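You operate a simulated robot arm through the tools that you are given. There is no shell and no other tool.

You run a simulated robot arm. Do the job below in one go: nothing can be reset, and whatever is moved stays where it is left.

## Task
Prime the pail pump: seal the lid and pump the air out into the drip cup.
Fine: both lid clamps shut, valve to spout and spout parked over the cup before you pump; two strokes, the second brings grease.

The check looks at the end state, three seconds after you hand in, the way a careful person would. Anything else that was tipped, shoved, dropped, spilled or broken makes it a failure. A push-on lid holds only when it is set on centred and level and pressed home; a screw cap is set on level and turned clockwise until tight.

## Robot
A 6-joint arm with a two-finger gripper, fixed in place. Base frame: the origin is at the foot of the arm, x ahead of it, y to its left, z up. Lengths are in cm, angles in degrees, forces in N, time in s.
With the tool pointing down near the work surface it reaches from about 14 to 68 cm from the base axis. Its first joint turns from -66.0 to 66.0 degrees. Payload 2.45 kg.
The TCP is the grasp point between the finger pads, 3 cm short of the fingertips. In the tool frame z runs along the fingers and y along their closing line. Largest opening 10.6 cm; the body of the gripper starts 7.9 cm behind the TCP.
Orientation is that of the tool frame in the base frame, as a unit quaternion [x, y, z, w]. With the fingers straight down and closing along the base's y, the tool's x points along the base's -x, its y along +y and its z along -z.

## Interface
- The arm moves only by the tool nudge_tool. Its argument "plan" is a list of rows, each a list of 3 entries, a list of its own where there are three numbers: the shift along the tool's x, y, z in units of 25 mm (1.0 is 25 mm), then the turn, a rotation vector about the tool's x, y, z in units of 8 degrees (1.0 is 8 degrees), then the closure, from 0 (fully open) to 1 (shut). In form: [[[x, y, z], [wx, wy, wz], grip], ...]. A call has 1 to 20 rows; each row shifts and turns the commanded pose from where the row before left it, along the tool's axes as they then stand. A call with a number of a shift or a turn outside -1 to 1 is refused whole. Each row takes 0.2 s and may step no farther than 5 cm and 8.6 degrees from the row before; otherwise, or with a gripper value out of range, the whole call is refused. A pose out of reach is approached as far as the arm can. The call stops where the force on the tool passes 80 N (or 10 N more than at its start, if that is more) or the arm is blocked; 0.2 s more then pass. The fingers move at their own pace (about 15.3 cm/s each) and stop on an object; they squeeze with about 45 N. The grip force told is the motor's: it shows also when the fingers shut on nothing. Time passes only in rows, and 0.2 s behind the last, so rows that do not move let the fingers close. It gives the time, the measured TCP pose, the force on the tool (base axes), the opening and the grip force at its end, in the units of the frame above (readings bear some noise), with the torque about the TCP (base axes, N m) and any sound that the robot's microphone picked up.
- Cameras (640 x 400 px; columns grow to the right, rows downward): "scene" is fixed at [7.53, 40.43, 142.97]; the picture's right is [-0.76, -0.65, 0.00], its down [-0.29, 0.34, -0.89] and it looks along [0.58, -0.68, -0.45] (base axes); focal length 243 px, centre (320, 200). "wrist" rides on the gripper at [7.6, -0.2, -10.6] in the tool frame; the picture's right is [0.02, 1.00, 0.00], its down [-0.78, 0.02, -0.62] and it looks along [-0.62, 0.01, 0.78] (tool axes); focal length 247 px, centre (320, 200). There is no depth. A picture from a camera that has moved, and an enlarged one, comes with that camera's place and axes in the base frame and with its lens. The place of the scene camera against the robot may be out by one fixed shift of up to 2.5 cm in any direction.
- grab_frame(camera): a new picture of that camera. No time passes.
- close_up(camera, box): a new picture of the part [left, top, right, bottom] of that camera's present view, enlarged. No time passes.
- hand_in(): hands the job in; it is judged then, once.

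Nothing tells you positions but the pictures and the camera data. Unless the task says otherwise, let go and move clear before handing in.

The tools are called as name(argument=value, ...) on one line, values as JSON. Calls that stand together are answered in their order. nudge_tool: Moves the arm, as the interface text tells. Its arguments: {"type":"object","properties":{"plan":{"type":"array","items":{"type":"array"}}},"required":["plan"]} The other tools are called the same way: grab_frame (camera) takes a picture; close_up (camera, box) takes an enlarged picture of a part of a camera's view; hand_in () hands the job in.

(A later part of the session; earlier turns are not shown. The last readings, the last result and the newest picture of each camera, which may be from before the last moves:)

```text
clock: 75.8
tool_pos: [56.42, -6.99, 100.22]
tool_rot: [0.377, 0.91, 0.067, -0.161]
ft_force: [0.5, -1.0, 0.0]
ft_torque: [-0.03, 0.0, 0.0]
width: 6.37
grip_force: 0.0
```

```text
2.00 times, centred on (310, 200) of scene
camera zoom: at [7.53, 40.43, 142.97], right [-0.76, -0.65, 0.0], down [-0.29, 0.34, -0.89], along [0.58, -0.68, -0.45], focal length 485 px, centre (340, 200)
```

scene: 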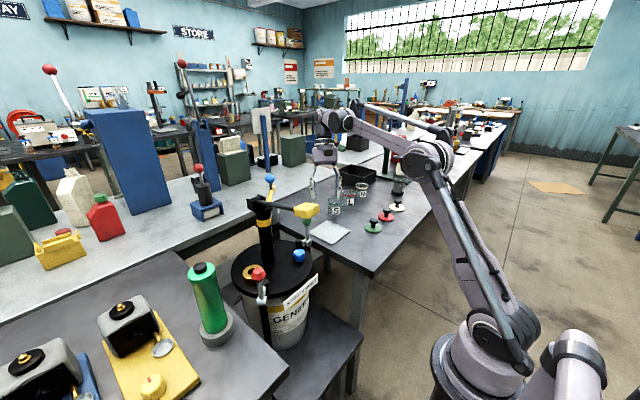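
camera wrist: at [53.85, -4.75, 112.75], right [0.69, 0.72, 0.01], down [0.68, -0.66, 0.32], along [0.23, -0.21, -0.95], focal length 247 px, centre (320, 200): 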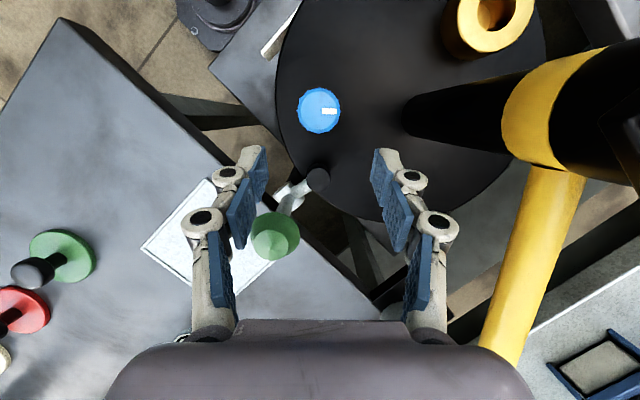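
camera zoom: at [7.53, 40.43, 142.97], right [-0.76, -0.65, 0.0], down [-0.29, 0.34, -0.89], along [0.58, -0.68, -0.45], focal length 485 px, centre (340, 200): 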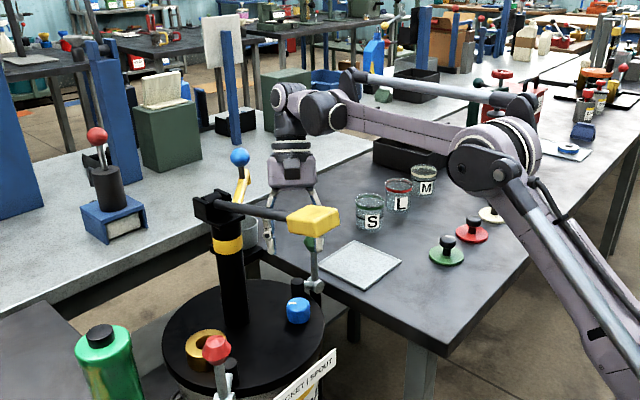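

nudge_tool(plan=[[[0, -0.02, 0.9], [0, 0, 0], 0.4], [[0, 0, 0.9], [0, 0, 0], 0.4], [[0, 0, 0.9], [0, 0, 0], 0.4], [[0, 0, 0.9], [0, 0, 0], 0.4], [[0, 0, 0], [0, 0, 0], 0.4]])

grab_frame(camera="wrist")

close_up(camera="scene", box=[240, 160, 380, 290])

```text
clock: 77.0
tool_pos: [54.29, -4.89, 91.54]
tool_rot: [0.376, 0.91, 0.067, -0.161]
ft_force: [0.3, 0.1, 0.8]
ft_torque: [-0.02, -0.02, 0.02]
width: 6.36
grip_force: 0.0
```

```text
taken
camera wrist: at [51.71, -2.57, 104.09], right [0.69, 0.72, 0.01], down [0.68, -0.66, 0.32], along [0.23, -0.21, -0.95], focal length 247 px, centre (320, 200)
```

wrist: 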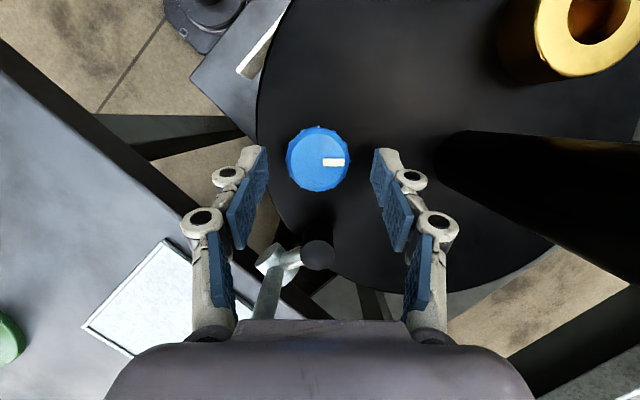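

```text
3.08 times, centred on (310, 225) of scene
camera zoom: at [7.53, 40.43, 142.97], right [-0.76, -0.65, 0.0], down [-0.29, 0.34, -0.89], along [0.58, -0.68, -0.45], focal length 747 px, centre (351, 123)
```

zoom: 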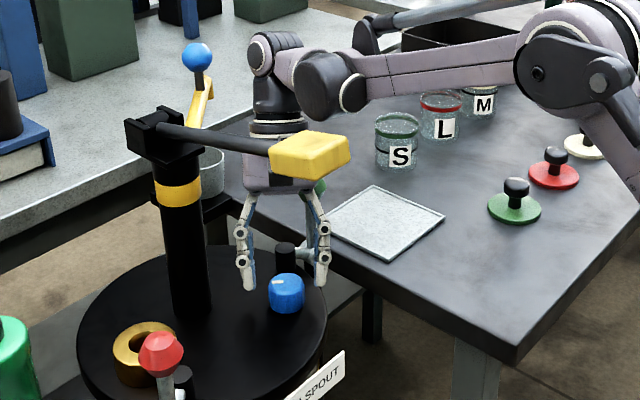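

nudge_tool(plan=[[[0, 0, 0.3], [0, 0, 0], 0.4], [[0, 0, 0.3], [0, 0, 0], 0.4], [[0, 0, 0.3], [0, 0, 0], 0.4], [[0, 0, 0.15], [0, 0, 0], 0.4], [[0, 0, 0], [0, 0, 0], 0.4]])

close_up(camera="wrist", box=[220, 100, 440, 260])

close_up(camera="scene", box=[270, 220, 330, 280])

```text
clock: 78.2
tool_pos: [53.6, -4.33, 89.26]
tool_rot: [0.377, 0.909, 0.068, -0.161]
ft_force: [14.6, -8.8, 55.2]
ft_torque: [-0.41, -0.39, 0.14]
width: 6.15
grip_force: 29.8
```

```text
2.50 times, centred on (330, 180) of wrist
camera zoom: at [50.92, -2.1, 101.95], right [0.69, 0.72, 0.01], down [0.68, -0.66, 0.32], along [0.23, -0.21, -0.95], focal length 617 px, centre (295, 250)
```

zoom: 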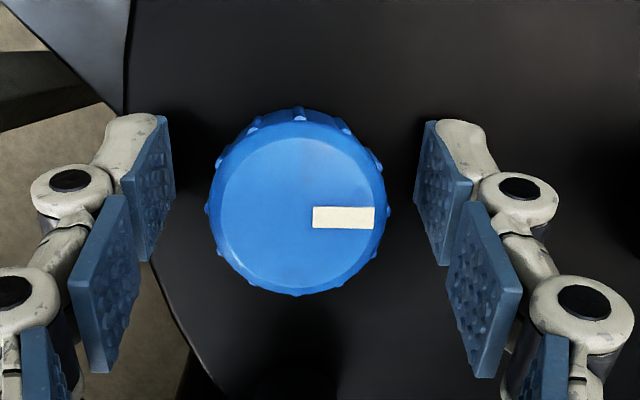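

```text
6.67 times, centred on (300, 250) of scene
camera zoom: at [7.47, 40.42, 142.97], right [-0.76, -0.65, 0.0], down [-0.29, 0.34, -0.89], along [0.58, -0.68, -0.45], focal length 1618 px, centre (453, -133)
```

zoom: 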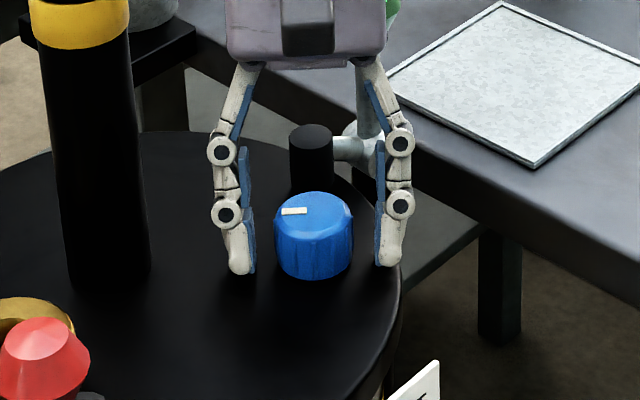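

nudge_tool(plan=[[[0, 0, -0.18], [0, 0, 0], 0.4], [[0, 0, 0], [0, 0, 0], 0.7], [[0, 0, 0], [0, 0, 0], 1], [[0, 0, 0], [0, 0, 0], 1], [[0, 0, 0], [0, 0, 0], 1]])

close_up(camera="wrist", box=[220, 100, 440, 260])

```text
clock: 79.3
tool_pos: [53.71, -4.38, 89.51]
tool_rot: [0.376, 0.91, 0.068, -0.161]
ft_force: [4.3, 5.2, 49.5]
ft_torque: [-0.18, -0.14, -0.13]
width: 3.92
grip_force: 45.1
```

```text
2.50 times, centred on (330, 180) of wrist
camera zoom: at [51.02, -2.12, 102.23], right [0.69, 0.72, 0.01], down [0.68, -0.66, 0.31], along [0.23, -0.21, -0.95], focal length 617 px, centre (295, 250)
```

zoom: 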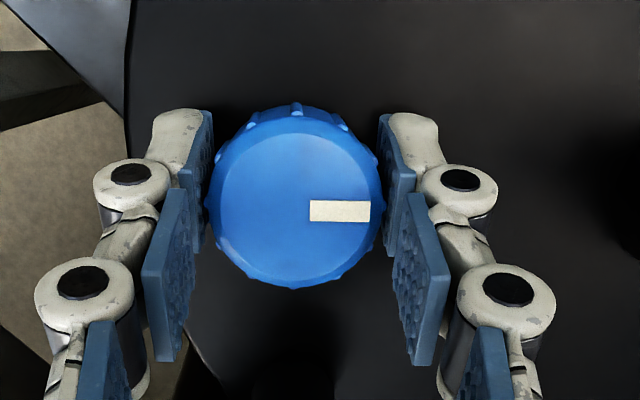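

nudge_tool(plan=[[[0, 0, -0.15], [0, 0, 0], 1], [[0, 0, 0], [0, 0, 0], 1]])

nudge_tool(plan=[[[0, 0, 0], [-0.342, 0, 0.94], 1], [[0, 0, 0], [-0.342, 0, 0.94], 1], [[0, 0, 0], [-0.342, 0, 0.94], 1], [[0, 0, 0], [0, 0, 0], 1]])

grab_frame(camera="wrist")

close_up(camera="scene", box=[220, 160, 340, 280])

```text
clock: 80.0
tool_pos: [53.7, -4.36, 89.59]
tool_rot: [0.375, 0.911, 0.066, -0.162]
ft_force: [-18.7, 19.1, -18.2]
ft_torque: [0.41, 0.42, -0.05]
width: 3.92
grip_force: 45.1
```

```text
clock: 81.0
tool_pos: [53.61, -4.56, 89.66]
tool_rot: [0.558, 0.812, 0.098, -0.145]
ft_force: [-15.7, 16.8, -23.8]
ft_torque: [-0.88, 0.04, 0.17]
width: 3.93
grip_force: 45.4
```

```text
taken
camera wrist: at [52.21, -1.33, 102.32], right [0.93, 0.38, 0.01], down [0.36, -0.88, 0.32], along [0.12, -0.29, -0.95], focal length 247 px, centre (320, 200)
```

wrist: 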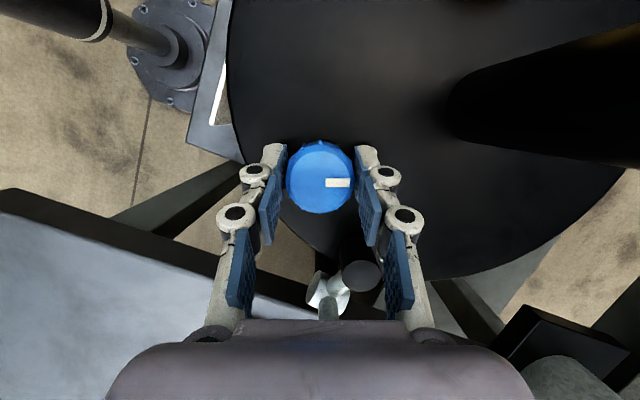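

```text
3.33 times, centred on (280, 220) of scene
camera zoom: at [7.53, 40.47, 142.95], right [-0.76, -0.65, 0.0], down [-0.29, 0.34, -0.89], along [0.58, -0.68, -0.45], focal length 809 px, centre (453, 133)
```

zoom: 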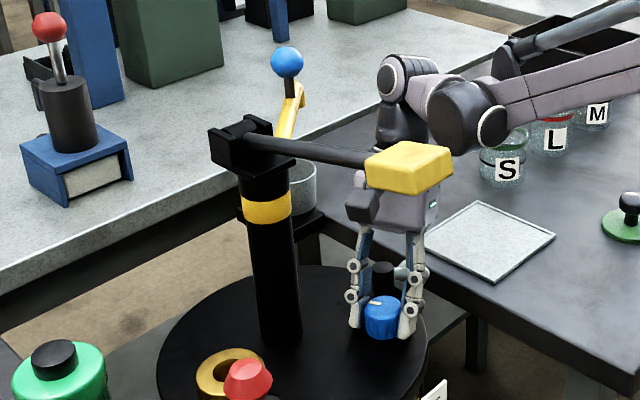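

nudge_tool(plan=[[[0, 0, 0], [-0.342, 0, 0.94], 1], [[0, 0, 0], [-0.342, 0, 0.94], 1], [[0, 0, 0], [-0.342, 0, 0.94], 1], [[0, 0, 0], [-0.342, 0, 0.94], 1], [[0, 0, 0], [0, 0, 0], 1]])

grab_frame(camera="wrist")

close_up(camera="scene", box=[220, 160, 340, 280])

```text
clock: 82.2
tool_pos: [53.47, -4.56, 89.77]
tool_rot: [0.761, 0.625, 0.132, -0.112]
ft_force: [-20.2, 3.1, -16.2]
ft_torque: [1.03, 0.36, 0.07]
width: 3.93
grip_force: 45.9
```

```text
taken
camera wrist: at [54.05, -1.14, 102.41], right [0.99, -0.17, 0.0], down [-0.16, -0.93, 0.32], along [-0.05, -0.31, -0.95], focal length 247 px, centre (320, 200)
```

wrist: 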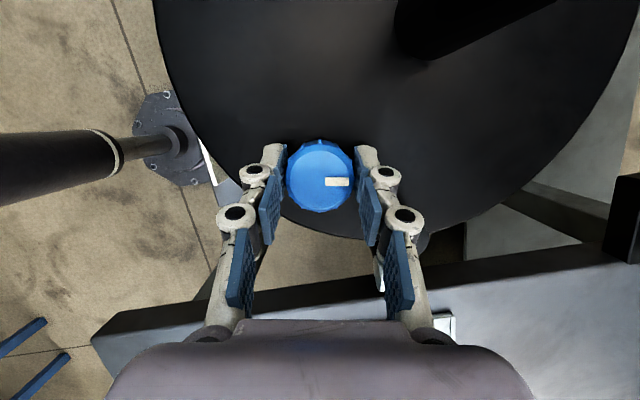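

```text
3.33 times, centred on (280, 220) of scene
camera zoom: at [7.51, 40.43, 142.97], right [-0.76, -0.65, 0.0], down [-0.29, 0.34, -0.89], along [0.58, -0.68, -0.45], focal length 809 px, centre (453, 133)
```

zoom: 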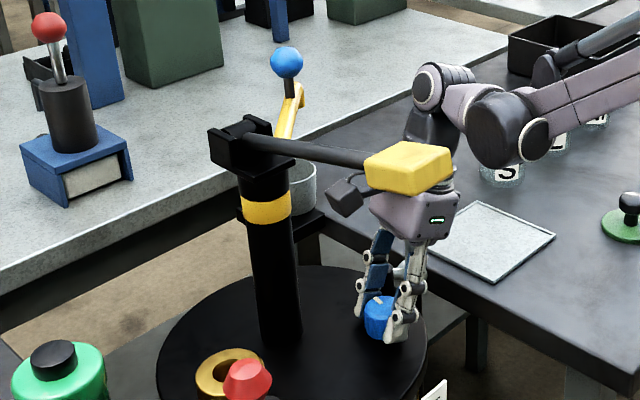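

nudge_tool(plan=[[[0, 0, 0], [-0.342, 0, 0.94], 1], [[0, 0, 0], [-0.342, 0, 0.94], 1], [[0, 0, 0], [-0.342, 0, 0.94], 1], [[0, 0, 0], [-0.342, 0, 0.94], 1], [[0, 0, 0], [0, 0, 0], 1]])

grab_frame(camera="wrist")

close_up(camera="scene", box=[220, 160, 340, 280])

```text
clock: 83.3
tool_pos: [53.27, -4.36, 89.81]
tool_rot: [0.904, 0.393, 0.154, -0.073]
ft_force: [-28.8, -2.9, 2.5]
ft_torque: [-0.39, 1.33, 0.02]
width: 3.9
grip_force: 45.3
```

```text
taken
camera wrist: at [55.72, -1.86, 102.41], right [0.75, -0.67, 0.0], down [-0.63, -0.71, 0.32], along [-0.22, -0.24, -0.95], focal length 247 px, centre (320, 200)
```

wrist: 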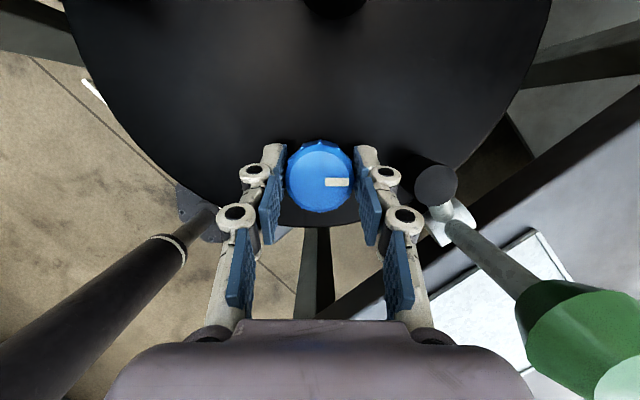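

```text
3.33 times, centred on (280, 220) of scene
camera zoom: at [7.45, 40.42, 142.97], right [-0.76, -0.65, 0.0], down [-0.29, 0.34, -0.89], along [0.58, -0.68, -0.45], focal length 809 px, centre (453, 133)
```

zoom: 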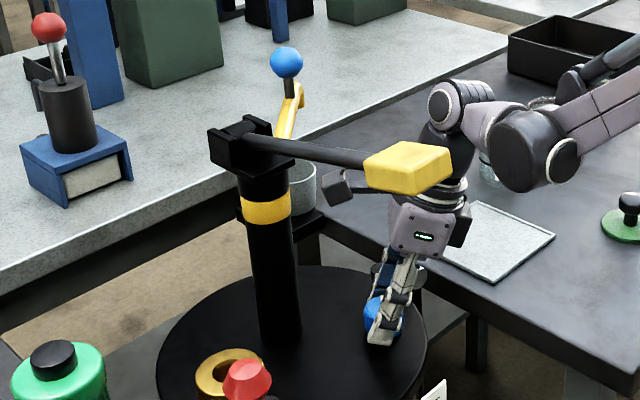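

nudge_tool(plan=[[[0, 0, 0], [-0.171, 0, 0.47], 1], [[0, 0, 0], [0, 0, 0], 1]])

close_up(camera="wrist", box=[250, 120, 390, 240])

```text
clock: 84.0
tool_pos: [53.32, -4.45, 89.82]
tool_rot: [0.916, 0.362, 0.158, -0.068]
ft_force: [-27.1, 0.5, 11.8]
ft_torque: [-0.36, 1.12, 0.34]
width: 3.92
grip_force: 45.4
```

```text
3.33 times, centred on (320, 180) of wrist
camera zoom: at [55.88, -1.99, 102.41], right [0.7, -0.72, 0.0], down [-0.68, -0.66, 0.32], along [-0.23, -0.22, -0.95], focal length 823 px, centre (320, 267)
```

zoom: 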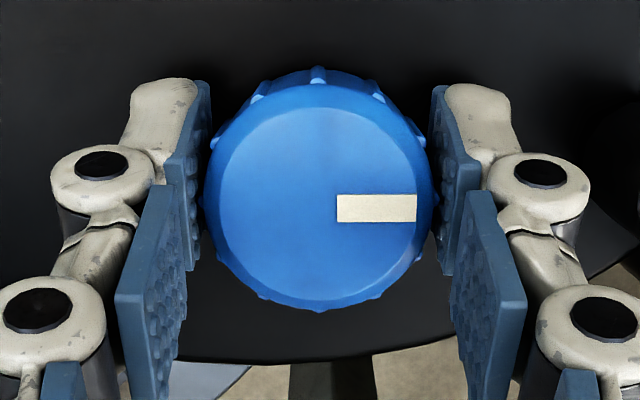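

nudge_tool(plan=[[[0, 0, 0], [0, 0, 0], 0.6], [[0, 0, 0], [0, 0, 0], 0.4], [[0, 0, -0.5], [0, 0, 0], 0.4], [[0, 0, -0.8], [0, 0, 0], 0.4], [[0, 0, -1], [0, 0, 0], 0.4], [[0, 0, -1], [0, 0, 0], 0.4], [[0, 0, -1], [0, 0, 0], 0.4], [[0, 0, 0], [0, 0, 0], 0.4]])

grab_frame(camera="wrist")

close_up(camera="scene", box=[200, 150, 360, 300])

```text
clock: 85.8
tool_pos: [51.04, -6.93, 100.11]
tool_rot: [0.916, 0.361, 0.162, -0.064]
ft_force: [-0.4, -0.1, -0.2]
ft_torque: [-0.04, 0.0, 0.03]
width: 6.37
grip_force: 0.0
```

```text
taken
camera wrist: at [53.46, -4.61, 112.65], right [0.7, -0.72, 0.01], down [-0.68, -0.66, 0.32], along [-0.22, -0.22, -0.95], focal length 247 px, centre (320, 200)
```

wrist: 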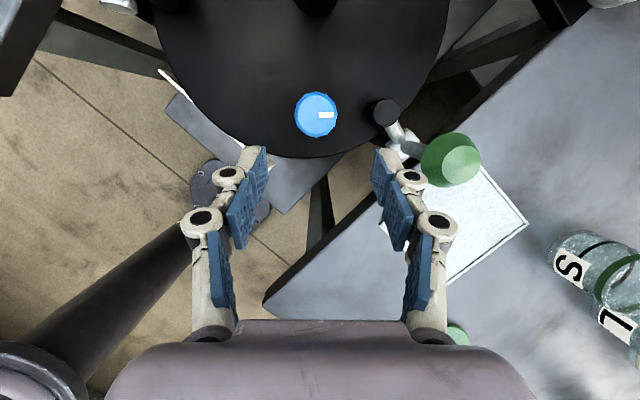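

```text
2.67 times, centred on (280, 225) of scene
camera zoom: at [7.53, 40.43, 142.97], right [-0.76, -0.65, 0.0], down [-0.29, 0.34, -0.89], along [0.58, -0.68, -0.45], focal length 647 px, centre (427, 133)
```

zoom: 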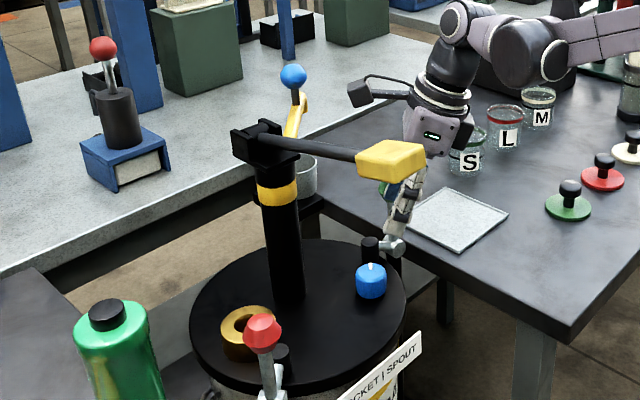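

nudge_tool(plan=[[[0, 0, -1], [0, -0.83, 0], 0.7], [[0, 0, -1], [0, -0.83, 0], 1], [[0, 0, -1], [0, -0.84, 0], 1], [[0, 0, 0], [0, 0, -1], 1], [[0, 0, 0], [0, 0, -1], 1], [[0, 0, 0], [0, 0, -1], 1], [[0, 0, 0], [0, 0, -1], 1], [[0, 0, 0], [0, 0, -1], 1], [[0, 0, 0], [0, 0, -1], 1], [[0, 0, 0], [0, 0, -1], 1], [[0, 0, 0], [0, 0, -1], 1], [[0, 0, 0], [0, 0, -1], 1], [[0, 0, 0], [0, 0, -1], 1], [[0, 0, 0], [0, 0, -1], 1], [[0, 0, 0], [0, 0, -1], 1], [[0, 0, 0], [0, 0, -1], 1], [[0, 0, 0], [0, 0, -1], 1], [[0, 0, 0], [0, 0, -1], 1], [[0, 0, 0], [0, 0, -1], 1], [[0, 0, 0], [0, 0, -1], 1]])

grab_frame(camera="wrist")

close_up(camera="scene", box=[240, 160, 340, 250])

```text
clock: 90.0
tool_pos: [49.76, -8.21, 107.21]
tool_rot: [0.007, 1.0, -0.001, -0.001]
ft_force: [-0.3, 0.7, 0.8]
ft_torque: [0.03, 0.02, -0.02]
width: 0.03
grip_force: 29.0
```

```text
taken
camera wrist: at [42.04, -8.39, 117.78], right [-0.01, 1.0, 0.0], down [0.78, 0.0, 0.62], along [0.62, 0.0, -0.78], focal length 247 px, centre (320, 200)
```

wrist: 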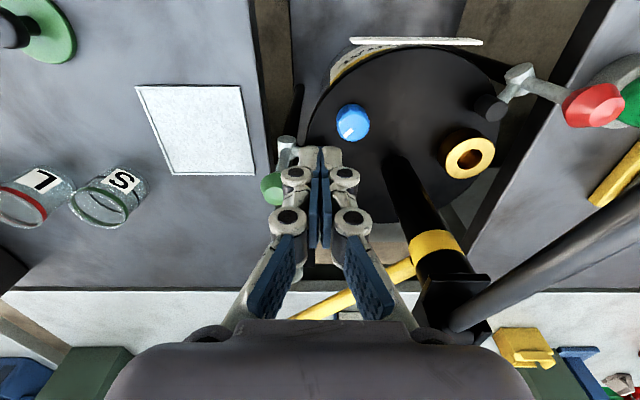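

```text
4.44 times, centred on (290, 205) of scene
camera zoom: at [7.53, 40.43, 142.97], right [-0.76, -0.65, 0.0], down [-0.29, 0.34, -0.89], along [0.58, -0.68, -0.45], focal length 1079 px, centre (453, 178)
```

zoom: 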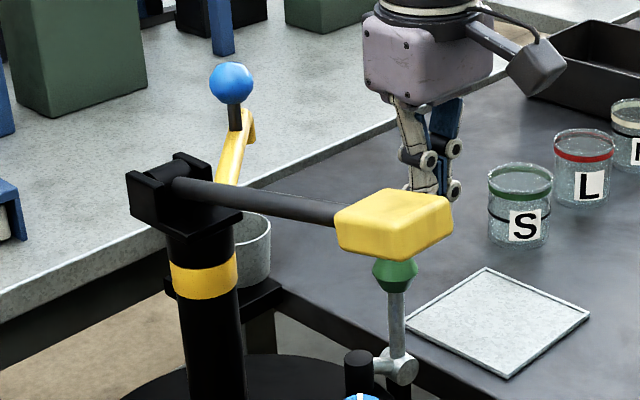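

nudge_tool(plan=[[[-1, -0.18, 0.3], [0, 0, 0], 1], [[-1, -0.18, 0.3], [0, 0, 0], 1], [[-1, -0.18, 0.3], [0, 0, 0], 1], [[-1, -0.18, 0.3], [0, 0, 0], 1], [[0, 0, 0], [0, -1, 0], 1], [[0, 0, 0], [0, -1, 0], 1], [[0, 0, 0], [0, -1, 0], 1], [[0, 0, 0], [0, -1, 0], 1], [[0, 0, 0], [0, -1, 0], 1], [[0, 0, 0], [0, 0, 0], 1]])

grab_frame(camera="wrist")

close_up(camera="scene", box=[240, 160, 340, 250])

```text
clock: 92.2
tool_pos: [59.64, -10.17, 104.19]
tool_rot: [0.007, 0.939, -0.001, 0.343]
ft_force: [0.7, -0.6, -0.3]
ft_torque: [-0.01, -0.02, 0.03]
width: 0.0
grip_force: 28.6
```

```text
taken
camera wrist: at [46.92, -10.2, 107.34], right [0.0, 1.0, -0.01], down [0.2, 0.01, 0.98], along [0.98, 0.0, -0.2], focal length 247 px, centre (320, 200)
```

wrist: 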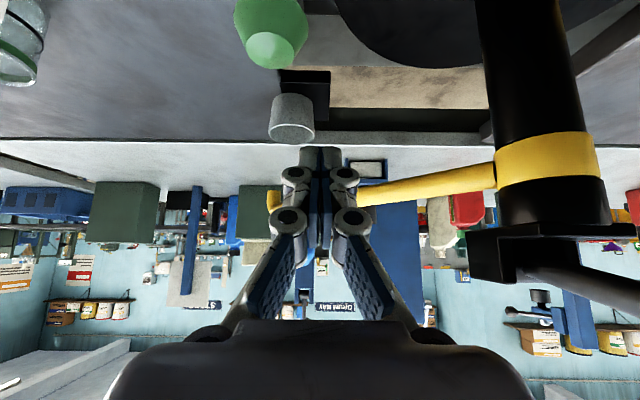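

```text
4.44 times, centred on (290, 205) of scene
camera zoom: at [7.53, 40.43, 142.97], right [-0.76, -0.65, 0.0], down [-0.29, 0.34, -0.89], along [0.58, -0.68, -0.45], focal length 1079 px, centre (453, 178)
```

zoom: 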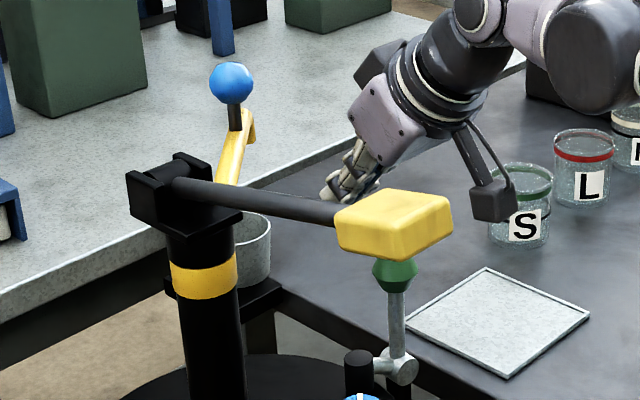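

nudge_tool(plan=[[[-0.5, 0, 0.71], [0, 0, 0], 1], [[-0.5, 0, 0.71], [0, 0, 0], 1], [[-0.5, 0, 0.71], [0, 0, 0], 1], [[-0.5, 0, 0.71], [0, 0, 0], 1], [[0, 0, 0], [0, 0, 0], 1]])

grab_frame(camera="wrist")

```text
clock: 93.3
tool_pos: [68.14, -10.33, 102.04]
tool_rot: [0.008, 0.939, -0.003, 0.343]
ft_force: [0.1, -0.2, -0.3]
ft_torque: [0.0, -0.03, 0.02]
width: 0.0
grip_force: 28.9
```

```text
taken
camera wrist: at [55.43, -10.27, 105.21], right [0.0, 1.0, -0.01], down [0.2, 0.01, 0.98], along [0.98, 0.0, -0.2], focal length 247 px, centre (320, 200)
```

wrist: 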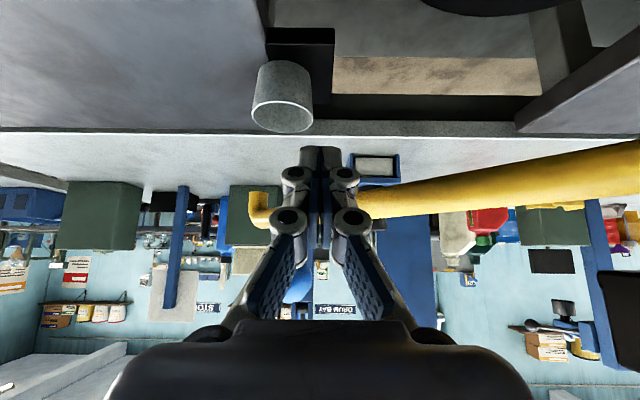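

nudge_tool(plan=[[[-0.184, 0, 0.154], [0, 0, 0], 1], [[-0.184, 0, 0.154], [0, 0, 0], 1], [[-0.184, 0, 0.154], [0, 0, 0], 1], [[-0.184, 0, 0.154], [0, 0, 0], 1], [[0, 0, 0], [0, 0, 0], 1]])

close_up(camera="scene", box=[240, 160, 340, 250])

grab_frame(camera="wrist")

```text
clock: 94.5
tool_pos: [70.46, -10.47, 102.0]
tool_rot: [0.008, 0.94, -0.003, 0.342]
ft_force: [-1.4, 0.0, -1.5]
ft_torque: [-0.01, 0.0, 0.02]
width: 0.0
grip_force: 28.5
```

```text
4.44 times, centred on (290, 205) of scene
camera zoom: at [7.52, 40.42, 142.97], right [-0.76, -0.65, 0.0], down [-0.29, 0.34, -0.89], along [0.58, -0.68, -0.45], focal length 1079 px, centre (453, 178)
```

zoom: 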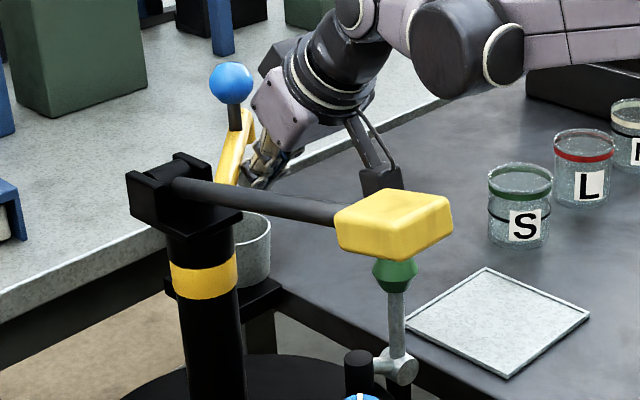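

```text
taken
camera wrist: at [57.72, -10.48, 105.14], right [0.0, 1.0, -0.01], down [0.2, 0.01, 0.98], along [0.98, 0.0, -0.2], focal length 247 px, centre (320, 200)
```

wrist: 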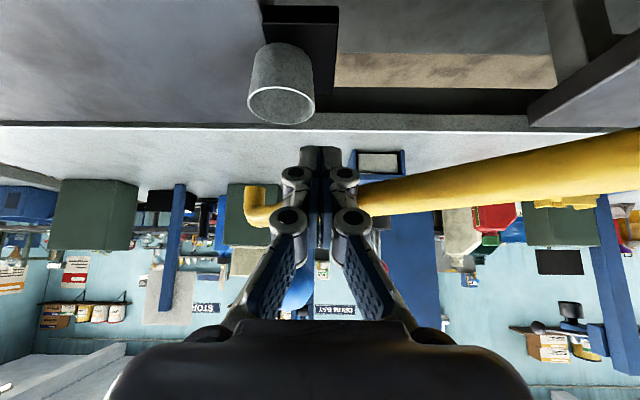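

nudge_tool(plan=[[[-0.15, 0, 0.126], [0, 0, 0], 1], [[-0.15, 0, 0.126], [0, 0, 0], 1], [[-0.15, 0, 0.126], [0, 0, 0], 1], [[0, 0, 0], [0, 0, 0], 1]])

close_up(camera="scene", box=[240, 160, 340, 250])

grab_frame(camera="wrist")

```text
clock: 95.5
tool_pos: [71.52, -10.96, 101.7]
tool_rot: [0.011, 0.944, -0.006, 0.331]
ft_force: [-57.8, -18.6, -17.8]
ft_torque: [-0.15, 0.05, 0.45]
width: 0.01
grip_force: 28.2
```

```text
4.44 times, centred on (290, 205) of scene
camera zoom: at [7.4, 40.37, 142.99], right [-0.76, -0.65, 0.0], down [-0.29, 0.34, -0.89], along [0.58, -0.68, -0.45], focal length 1079 px, centre (453, 178)
```

zoom: 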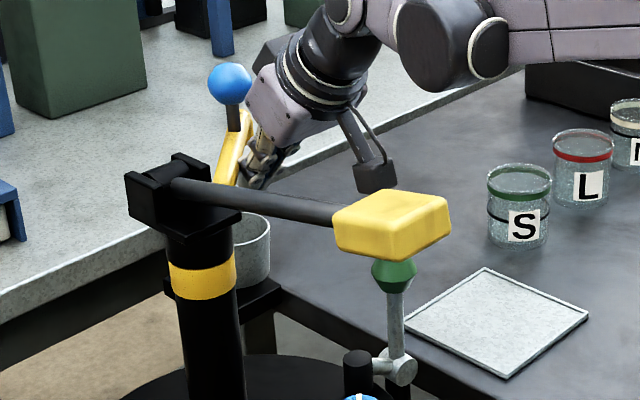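

```text
taken
camera wrist: at [58.76, -10.98, 105.13], right [0.0, 1.0, -0.02], down [0.22, 0.02, 0.97], along [0.97, -0.01, -0.22], focal length 247 px, centre (320, 200)
```

wrist: 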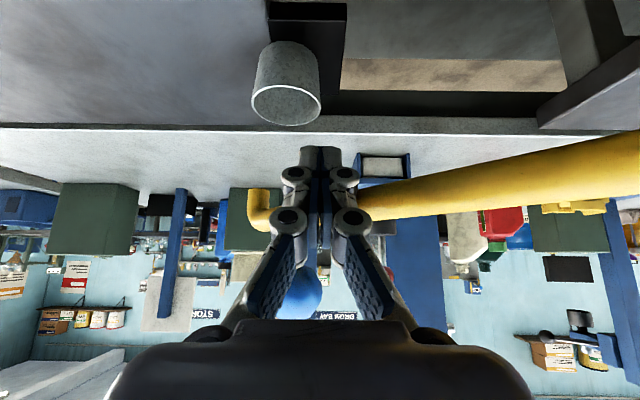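

nudge_tool(plan=[[[0.3, 0, -0.25], [0, 0, 0], 1], [[0.6, 0, -0.5], [0, 0, 0], 1], [[0.6, 0, -0.5], [0, 0, 0], 1], [[0.6, -0.3, -0.5], [0, 0, 0], 1], [[-0.643, -0.5, -0.766], [0, 0, 0], 1], [[-0.643, -0.5, -0.766], [0, 0, 0], 1], [[0, 0, 0], [0, 0, 0], 1]])

close_up(camera="scene", box=[265, 170, 315, 230])

grab_frame(camera="wrist")

```text
clock: 97.2
tool_pos: [65.19, -13.51, 107.02]
tool_rot: [0.009, 0.94, -0.002, 0.342]
ft_force: [0.1, 0.0, -1.1]
ft_torque: [0.02, -0.02, 0.01]
width: 0.0
grip_force: 28.8
```

```text
6.67 times, centred on (290, 200) of scene
camera zoom: at [7.53, 40.43, 142.97], right [-0.76, -0.65, 0.0], down [-0.29, 0.34, -0.89], along [0.58, -0.68, -0.45], focal length 1618 px, centre (520, 200)
```

zoom: 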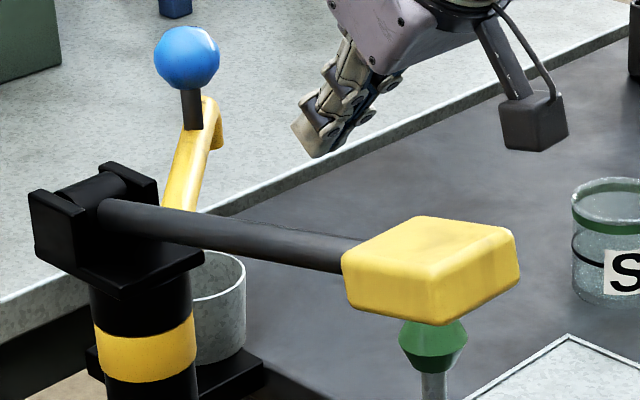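

```text
taken
camera wrist: at [52.48, -13.53, 110.22], right [0.0, 1.0, -0.01], down [0.2, 0.01, 0.98], along [0.98, 0.0, -0.2], focal length 247 px, centre (320, 200)
```

wrist: 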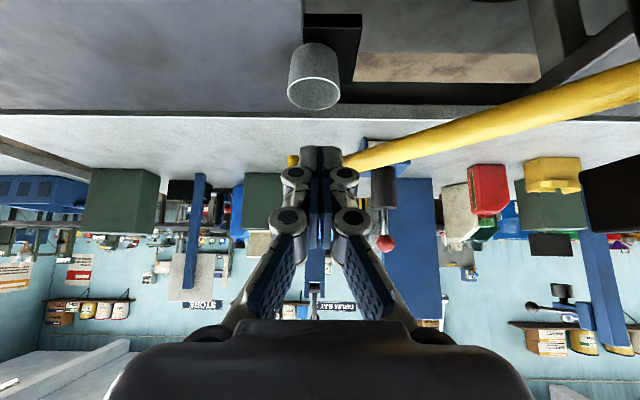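

Spout is on its hard stop and the outlet is inside the cup's outline. I'll go above the pump handle grip to measure it for the strokes.

nudge_tool(plan=[[[0.5, 0, -0.6], [0, 1, 0], 1], [[0.5, 0, -0.6], [0, 1, 0], 1], [[0.5, 0, -0.6], [0, 1, 0], 1], [[0.5, 0, -0.6], [0, 1, 0], 1], [[0.5, 0, -0.6], [0, 1, 0], 1], [[1, 0, -0.5], [0, 0, 0], 1], [[1, 0, -0.5], [0, 0, 0], 1], [[1, 0, -0.5], [0, 0, 0], 1], [[1, 0, -0.5], [0, 0, 0], 0.5], [[1, 0, -0.5], [0, 0, 0], 0], [[1, 0, -0.5], [0, 0, 0], 0], [[0.5, 0, -0.8], [0, 0, 0], 0], [[0, 0, 0], [0, 0, 0], 0]])

grab_frame(camera="wrist")

close_up(camera="scene", box=[210, 160, 350, 310])

```text
clock: 100.0
tool_pos: [40.13, -13.05, 120.67]
tool_rot: [0.009, 1.0, 0.0, 0.0]
ft_force: [0.4, -0.5, 0.2]
ft_torque: [-0.01, 0.01, -0.02]
width: 10.61
grip_force: 0.1
```

```text
taken
camera wrist: at [32.53, -13.23, 131.26], right [0.0, 1.0, 0.0], down [0.78, 0.0, 0.62], along [0.62, 0.0, -0.78], focal length 247 px, centre (320, 200)
```

wrist: 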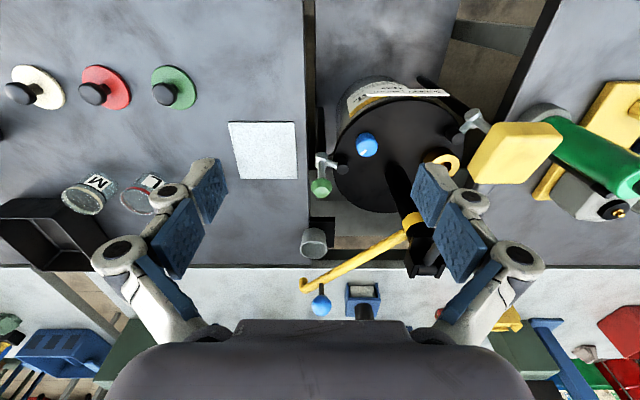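

```text
2.67 times, centred on (280, 235) of scene
camera zoom: at [7.53, 40.43, 142.97], right [-0.76, -0.65, 0.0], down [-0.29, 0.34, -0.89], along [0.58, -0.68, -0.45], focal length 647 px, centre (427, 107)
```

zoom: 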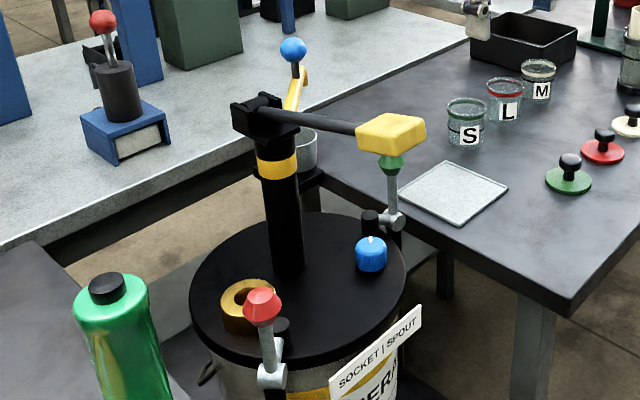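

close_up(camera="wrist", box=[285, 210, 435, 320])

close_up(camera="wrist", box=[400, 90, 600, 290])

```text
3.64 times, centred on (360, 265) of wrist
camera zoom: at [32.53, -13.23, 131.26], right [0.0, 1.0, 0.0], down [0.78, 0.0, 0.62], along [0.62, 0.0, -0.78], focal length 898 px, centre (174, -36)
```

zoom: 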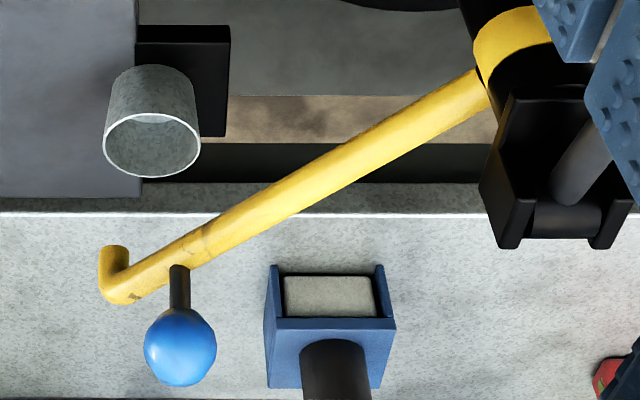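

```text
2.00 times, centred on (500, 190) of wrist
camera zoom: at [32.53, -13.23, 131.26], right [0.0, 1.0, 0.0], down [0.78, 0.0, 0.62], along [0.62, 0.0, -0.78], focal length 494 px, centre (-40, 220)
```

zoom: 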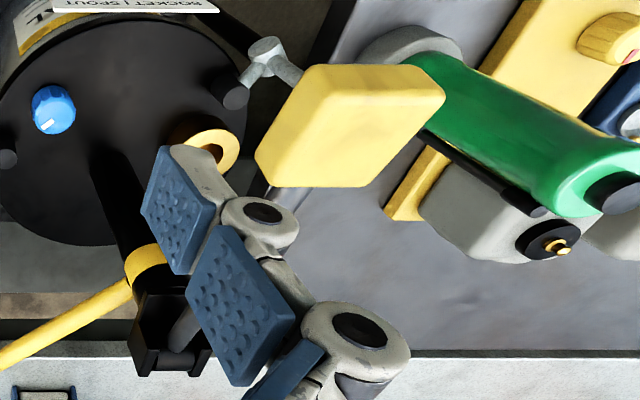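

nudge_tool(plan=[[[0, 0.8, -0.3], [0, 0, 0], 0], [[0, 0.9, -0.3], [0, 0, 0], 0], [[0, 0.9, 0], [0, 0, 0], 0], [[0, 0.9, 0], [0, 0, 0], 0], [[0, 0.9, 0], [0, 0, 0], 0], [[-0.2, 0.9, 0], [0, 0, 0], 0], [[-0.2, 0.9, 0], [0, 0, 0], 0], [[0, 0, 0], [0, 0, 0], 0]])

grab_frame(camera="wrist")

close_up(camera="scene", box=[210, 130, 390, 290])

```text
clock: 101.8
tool_pos: [41.55, 2.49, 122.01]
tool_rot: [0.008, 1.0, 0.0, -0.001]
ft_force: [0.2, 0.2, -0.1]
ft_torque: [0.02, -0.01, 0.02]
width: 10.61
grip_force: 0.1
```

```text
taken
camera wrist: at [33.94, 2.43, 132.58], right [0.0, 1.0, 0.0], down [0.78, 0.0, 0.62], along [0.62, 0.0, -0.78], focal length 247 px, centre (320, 200)
```

wrist: 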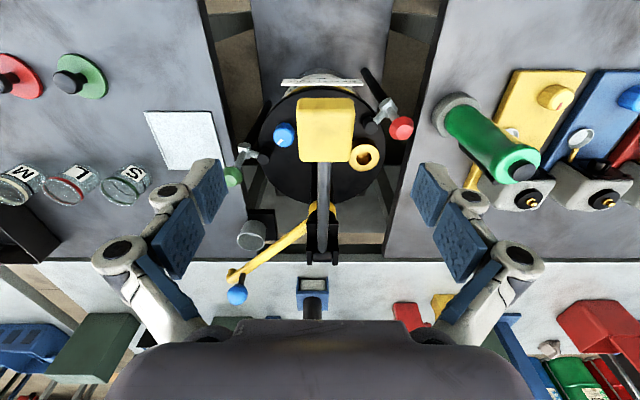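

```text
2.50 times, centred on (300, 210) of scene
camera zoom: at [7.53, 40.43, 142.97], right [-0.76, -0.65, 0.0], down [-0.29, 0.34, -0.89], along [0.58, -0.68, -0.45], focal length 607 px, centre (370, 175)
```

zoom: 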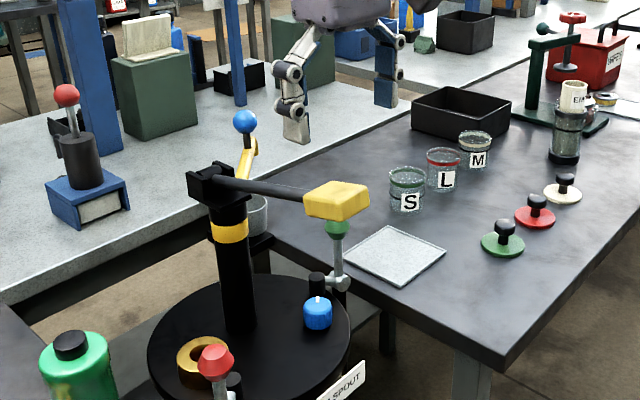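

nudge_tool(plan=[[[-0.1, 0.18, 0.8], [0, 0, 0], 0], [[0, 0, 0.9], [0, 0, 0], 0], [[0, 0, 0.9], [0, 0, 0], 0], [[0, 0, 0.8], [0, 0, 0], 0], [[0, 0, 0], [0, 0, 0], 0]])

grab_frame(camera="wrist")

close_up(camera="scene", box=[230, 130, 370, 260])

```text
clock: 103.0
tool_pos: [41.8, 2.88, 113.62]
tool_rot: [0.009, 1.0, 0.0, 0.0]
ft_force: [0.5, 0.4, -0.3]
ft_torque: [-0.02, -0.03, -0.03]
width: 10.6
grip_force: 0.0
```

```text
taken
camera wrist: at [34.03, 2.66, 124.26], right [0.0, 1.0, 0.0], down [0.78, 0.0, 0.62], along [0.62, 0.0, -0.78], focal length 247 px, centre (320, 200)
```

wrist: 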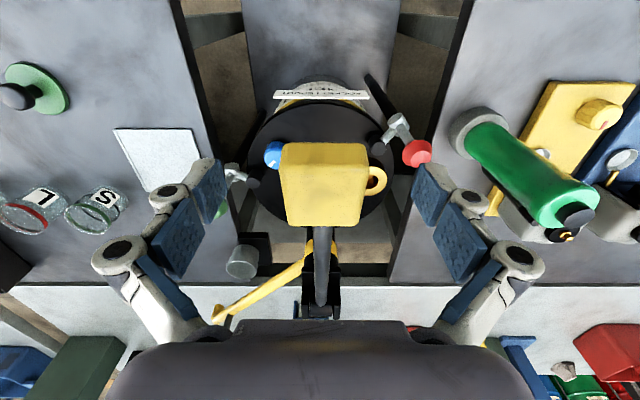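

```text
3.08 times, centred on (300, 195) of scene
camera zoom: at [7.53, 40.43, 142.97], right [-0.76, -0.65, 0.0], down [-0.29, 0.34, -0.89], along [0.58, -0.68, -0.45], focal length 747 px, centre (382, 215)
```

zoom: 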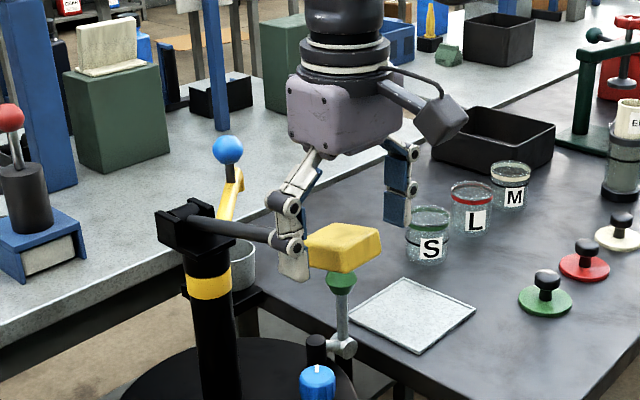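

nudge_tool(plan=[[[0, 0, 0], [0, 0, 0], 0.4], [[0, 0, 0], [0, 0, 0], 0.7], [[0, 0, 0], [0, 0, 0], 1], [[0, 0, 0], [0, 0, 0], 1]])

grab_frame(camera="wrist")

close_up(camera="scene", box=[230, 130, 370, 260])

```text
clock: 104.0
tool_pos: [41.49, 2.95, 113.63]
tool_rot: [0.008, 1.0, 0.003, 0.001]
ft_force: [-1.2, 15.8, 2.9]
ft_torque: [0.49, -0.16, 0.91]
width: 4.51
grip_force: 45.0
```

```text
taken
camera wrist: at [34.02, 2.8, 124.29], right [-0.01, 1.0, 0.0], down [0.78, 0.0, 0.62], along [0.62, 0.01, -0.78], focal length 247 px, centre (320, 200)
```

wrist: 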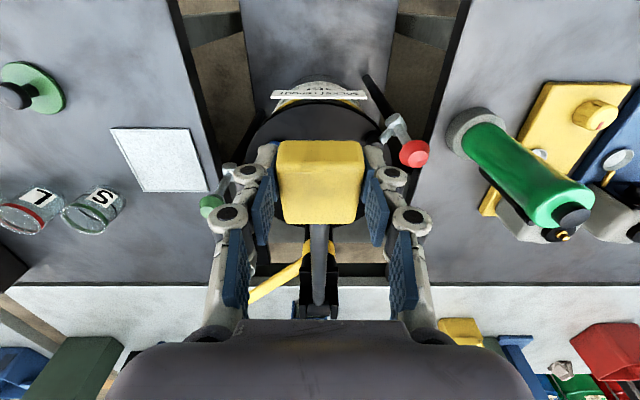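

```text
3.08 times, centred on (300, 195) of scene
camera zoom: at [7.52, 40.48, 142.95], right [-0.76, -0.65, 0.0], down [-0.29, 0.34, -0.89], along [0.58, -0.68, -0.45], focal length 747 px, centre (382, 215)
```

zoom: 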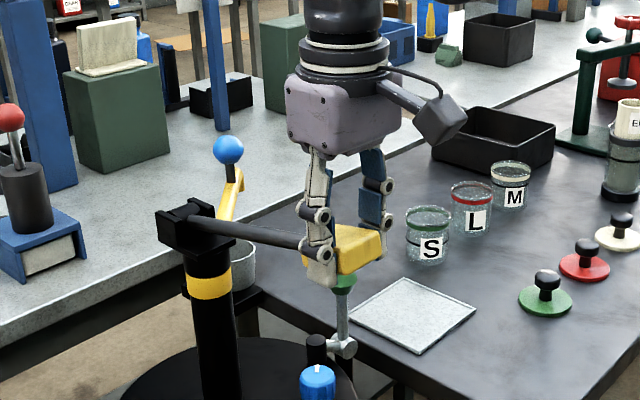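

The grip is held firmly. I'll start the first down stroke, moving on the arc about the yoke pivot and rotating with the handle.

nudge_tool(plan=[[[0.144, 0, 0.812], [0, -0.625, 0], 1], [[0.144, 0, 0.812], [0, -0.625, 0], 1], [[0, 0, 0], [0, 0, 0], 1]])

grab_frame(camera="wrist")

close_up(camera="scene", box=[230, 130, 370, 260])

```text
clock: 104.8
tool_pos: [41.04, 2.94, 109.57]
tool_rot: [0.009, 0.996, 0.002, 0.085]
ft_force: [-19.7, 14.2, 4.3]
ft_torque: [0.62, -0.19, 0.85]
width: 4.53
grip_force: 45.4
```

```text
taken
camera wrist: at [31.67, 2.88, 118.63], right [0.0, 1.0, 0.0], down [0.67, 0.0, 0.75], along [0.75, 0.0, -0.67], focal length 247 px, centre (320, 200)
```

wrist: 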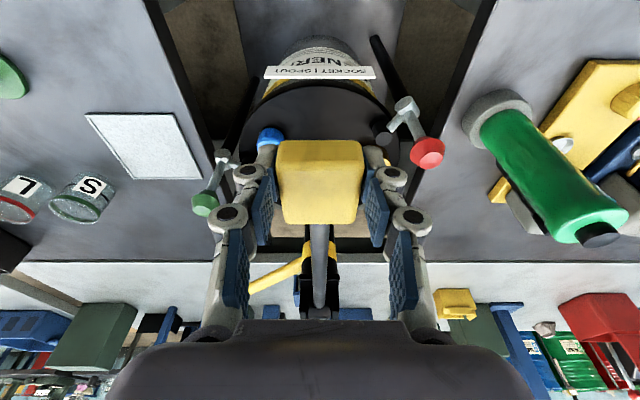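

```text
3.08 times, centred on (300, 195) of scene
camera zoom: at [7.45, 40.47, 142.96], right [-0.76, -0.65, 0.0], down [-0.29, 0.34, -0.89], along [0.58, -0.68, -0.45], focal length 747 px, centre (382, 215)
```

zoom: 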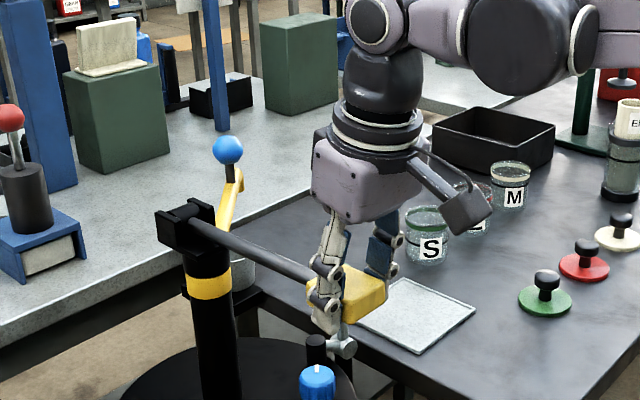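

nudge_tool(plan=[[[0.2, 0, 0.812], [0, -0.625, 0], 1], [[0.16, 0, 0.812], [0, -0.625, 0], 1], [[0.144, 0, 0.812], [0, -0.625, 0], 1], [[0, 0, 0], [0, 0, 0], 1]])

grab_frame(camera="wrist")

close_up(camera="scene", box=[230, 130, 370, 260])

```text
clock: 105.8
tool_pos: [41.72, 2.95, 103.57]
tool_rot: [0.009, 0.976, -0.002, 0.219]
ft_force: [-5.6, 7.9, 26.1]
ft_torque: [-0.07, -0.31, 1.08]
width: 4.48
grip_force: 45.5
```

```text
taken
camera wrist: at [30.21, 2.96, 109.94], right [0.0, 1.0, -0.01], down [0.44, 0.01, 0.9], along [0.9, 0.0, -0.44], focal length 247 px, centre (320, 200)
```

wrist: 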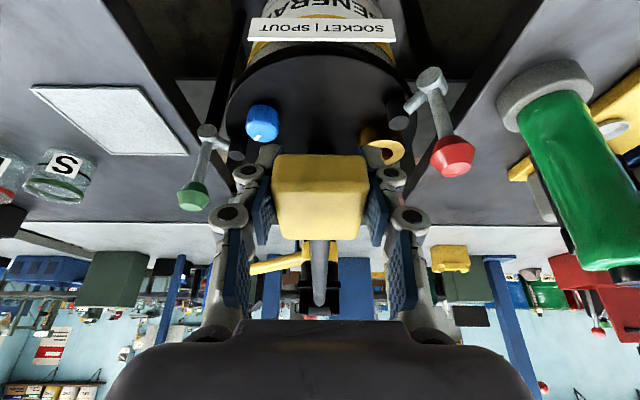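

```text
3.08 times, centred on (300, 195) of scene
camera zoom: at [7.47, 40.44, 142.96], right [-0.76, -0.65, 0.0], down [-0.29, 0.34, -0.89], along [0.58, -0.68, -0.45], focal length 747 px, centre (382, 215)
```

zoom: 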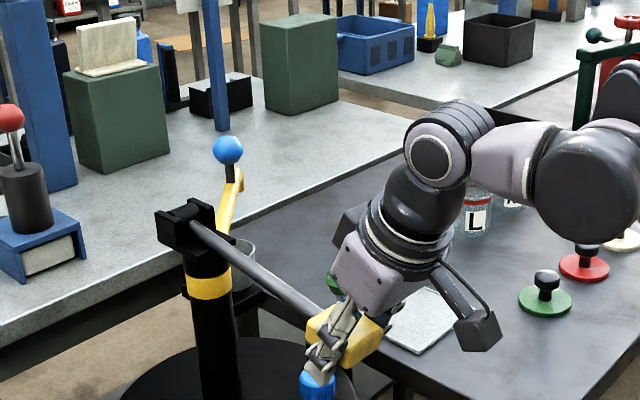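

nudge_tool(plan=[[[0.144, 0, 0.812], [0, -0.625, 0], 1], [[0.144, 0, 0.812], [0, -0.625, 0], 1], [[0, 0, 0], [0, 0, 0], 1]])

grab_frame(camera="wrist")

close_up(camera="scene", box=[230, 130, 370, 260])

```text
clock: 106.5
tool_pos: [42.71, 2.87, 99.54]
tool_rot: [0.009, 0.954, -0.003, 0.3]
ft_force: [1.9, 4.8, 3.9]
ft_torque: [0.34, 0.37, 0.36]
width: 3.65
grip_force: 45.0
```

```text
taken
camera wrist: at [30.4, 2.89, 103.85], right [0.0, 1.0, -0.01], down [0.29, 0.01, 0.96], along [0.96, 0.0, -0.29], focal length 247 px, centre (320, 200)
```

wrist: 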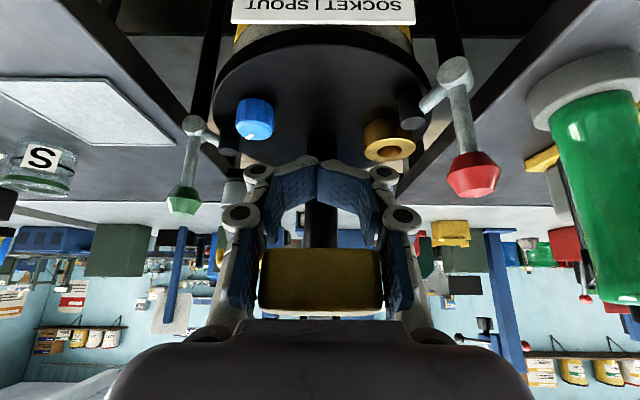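

```text
3.08 times, centred on (300, 195) of scene
camera zoom: at [7.53, 40.44, 142.96], right [-0.76, -0.65, 0.0], down [-0.29, 0.34, -0.89], along [0.58, -0.68, -0.45], focal length 747 px, centre (382, 215)
```

zoom: 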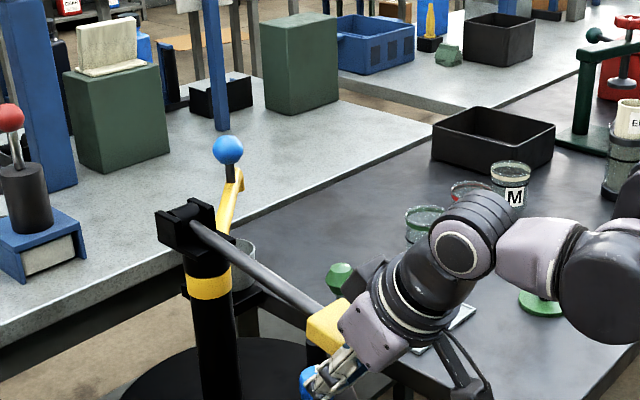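

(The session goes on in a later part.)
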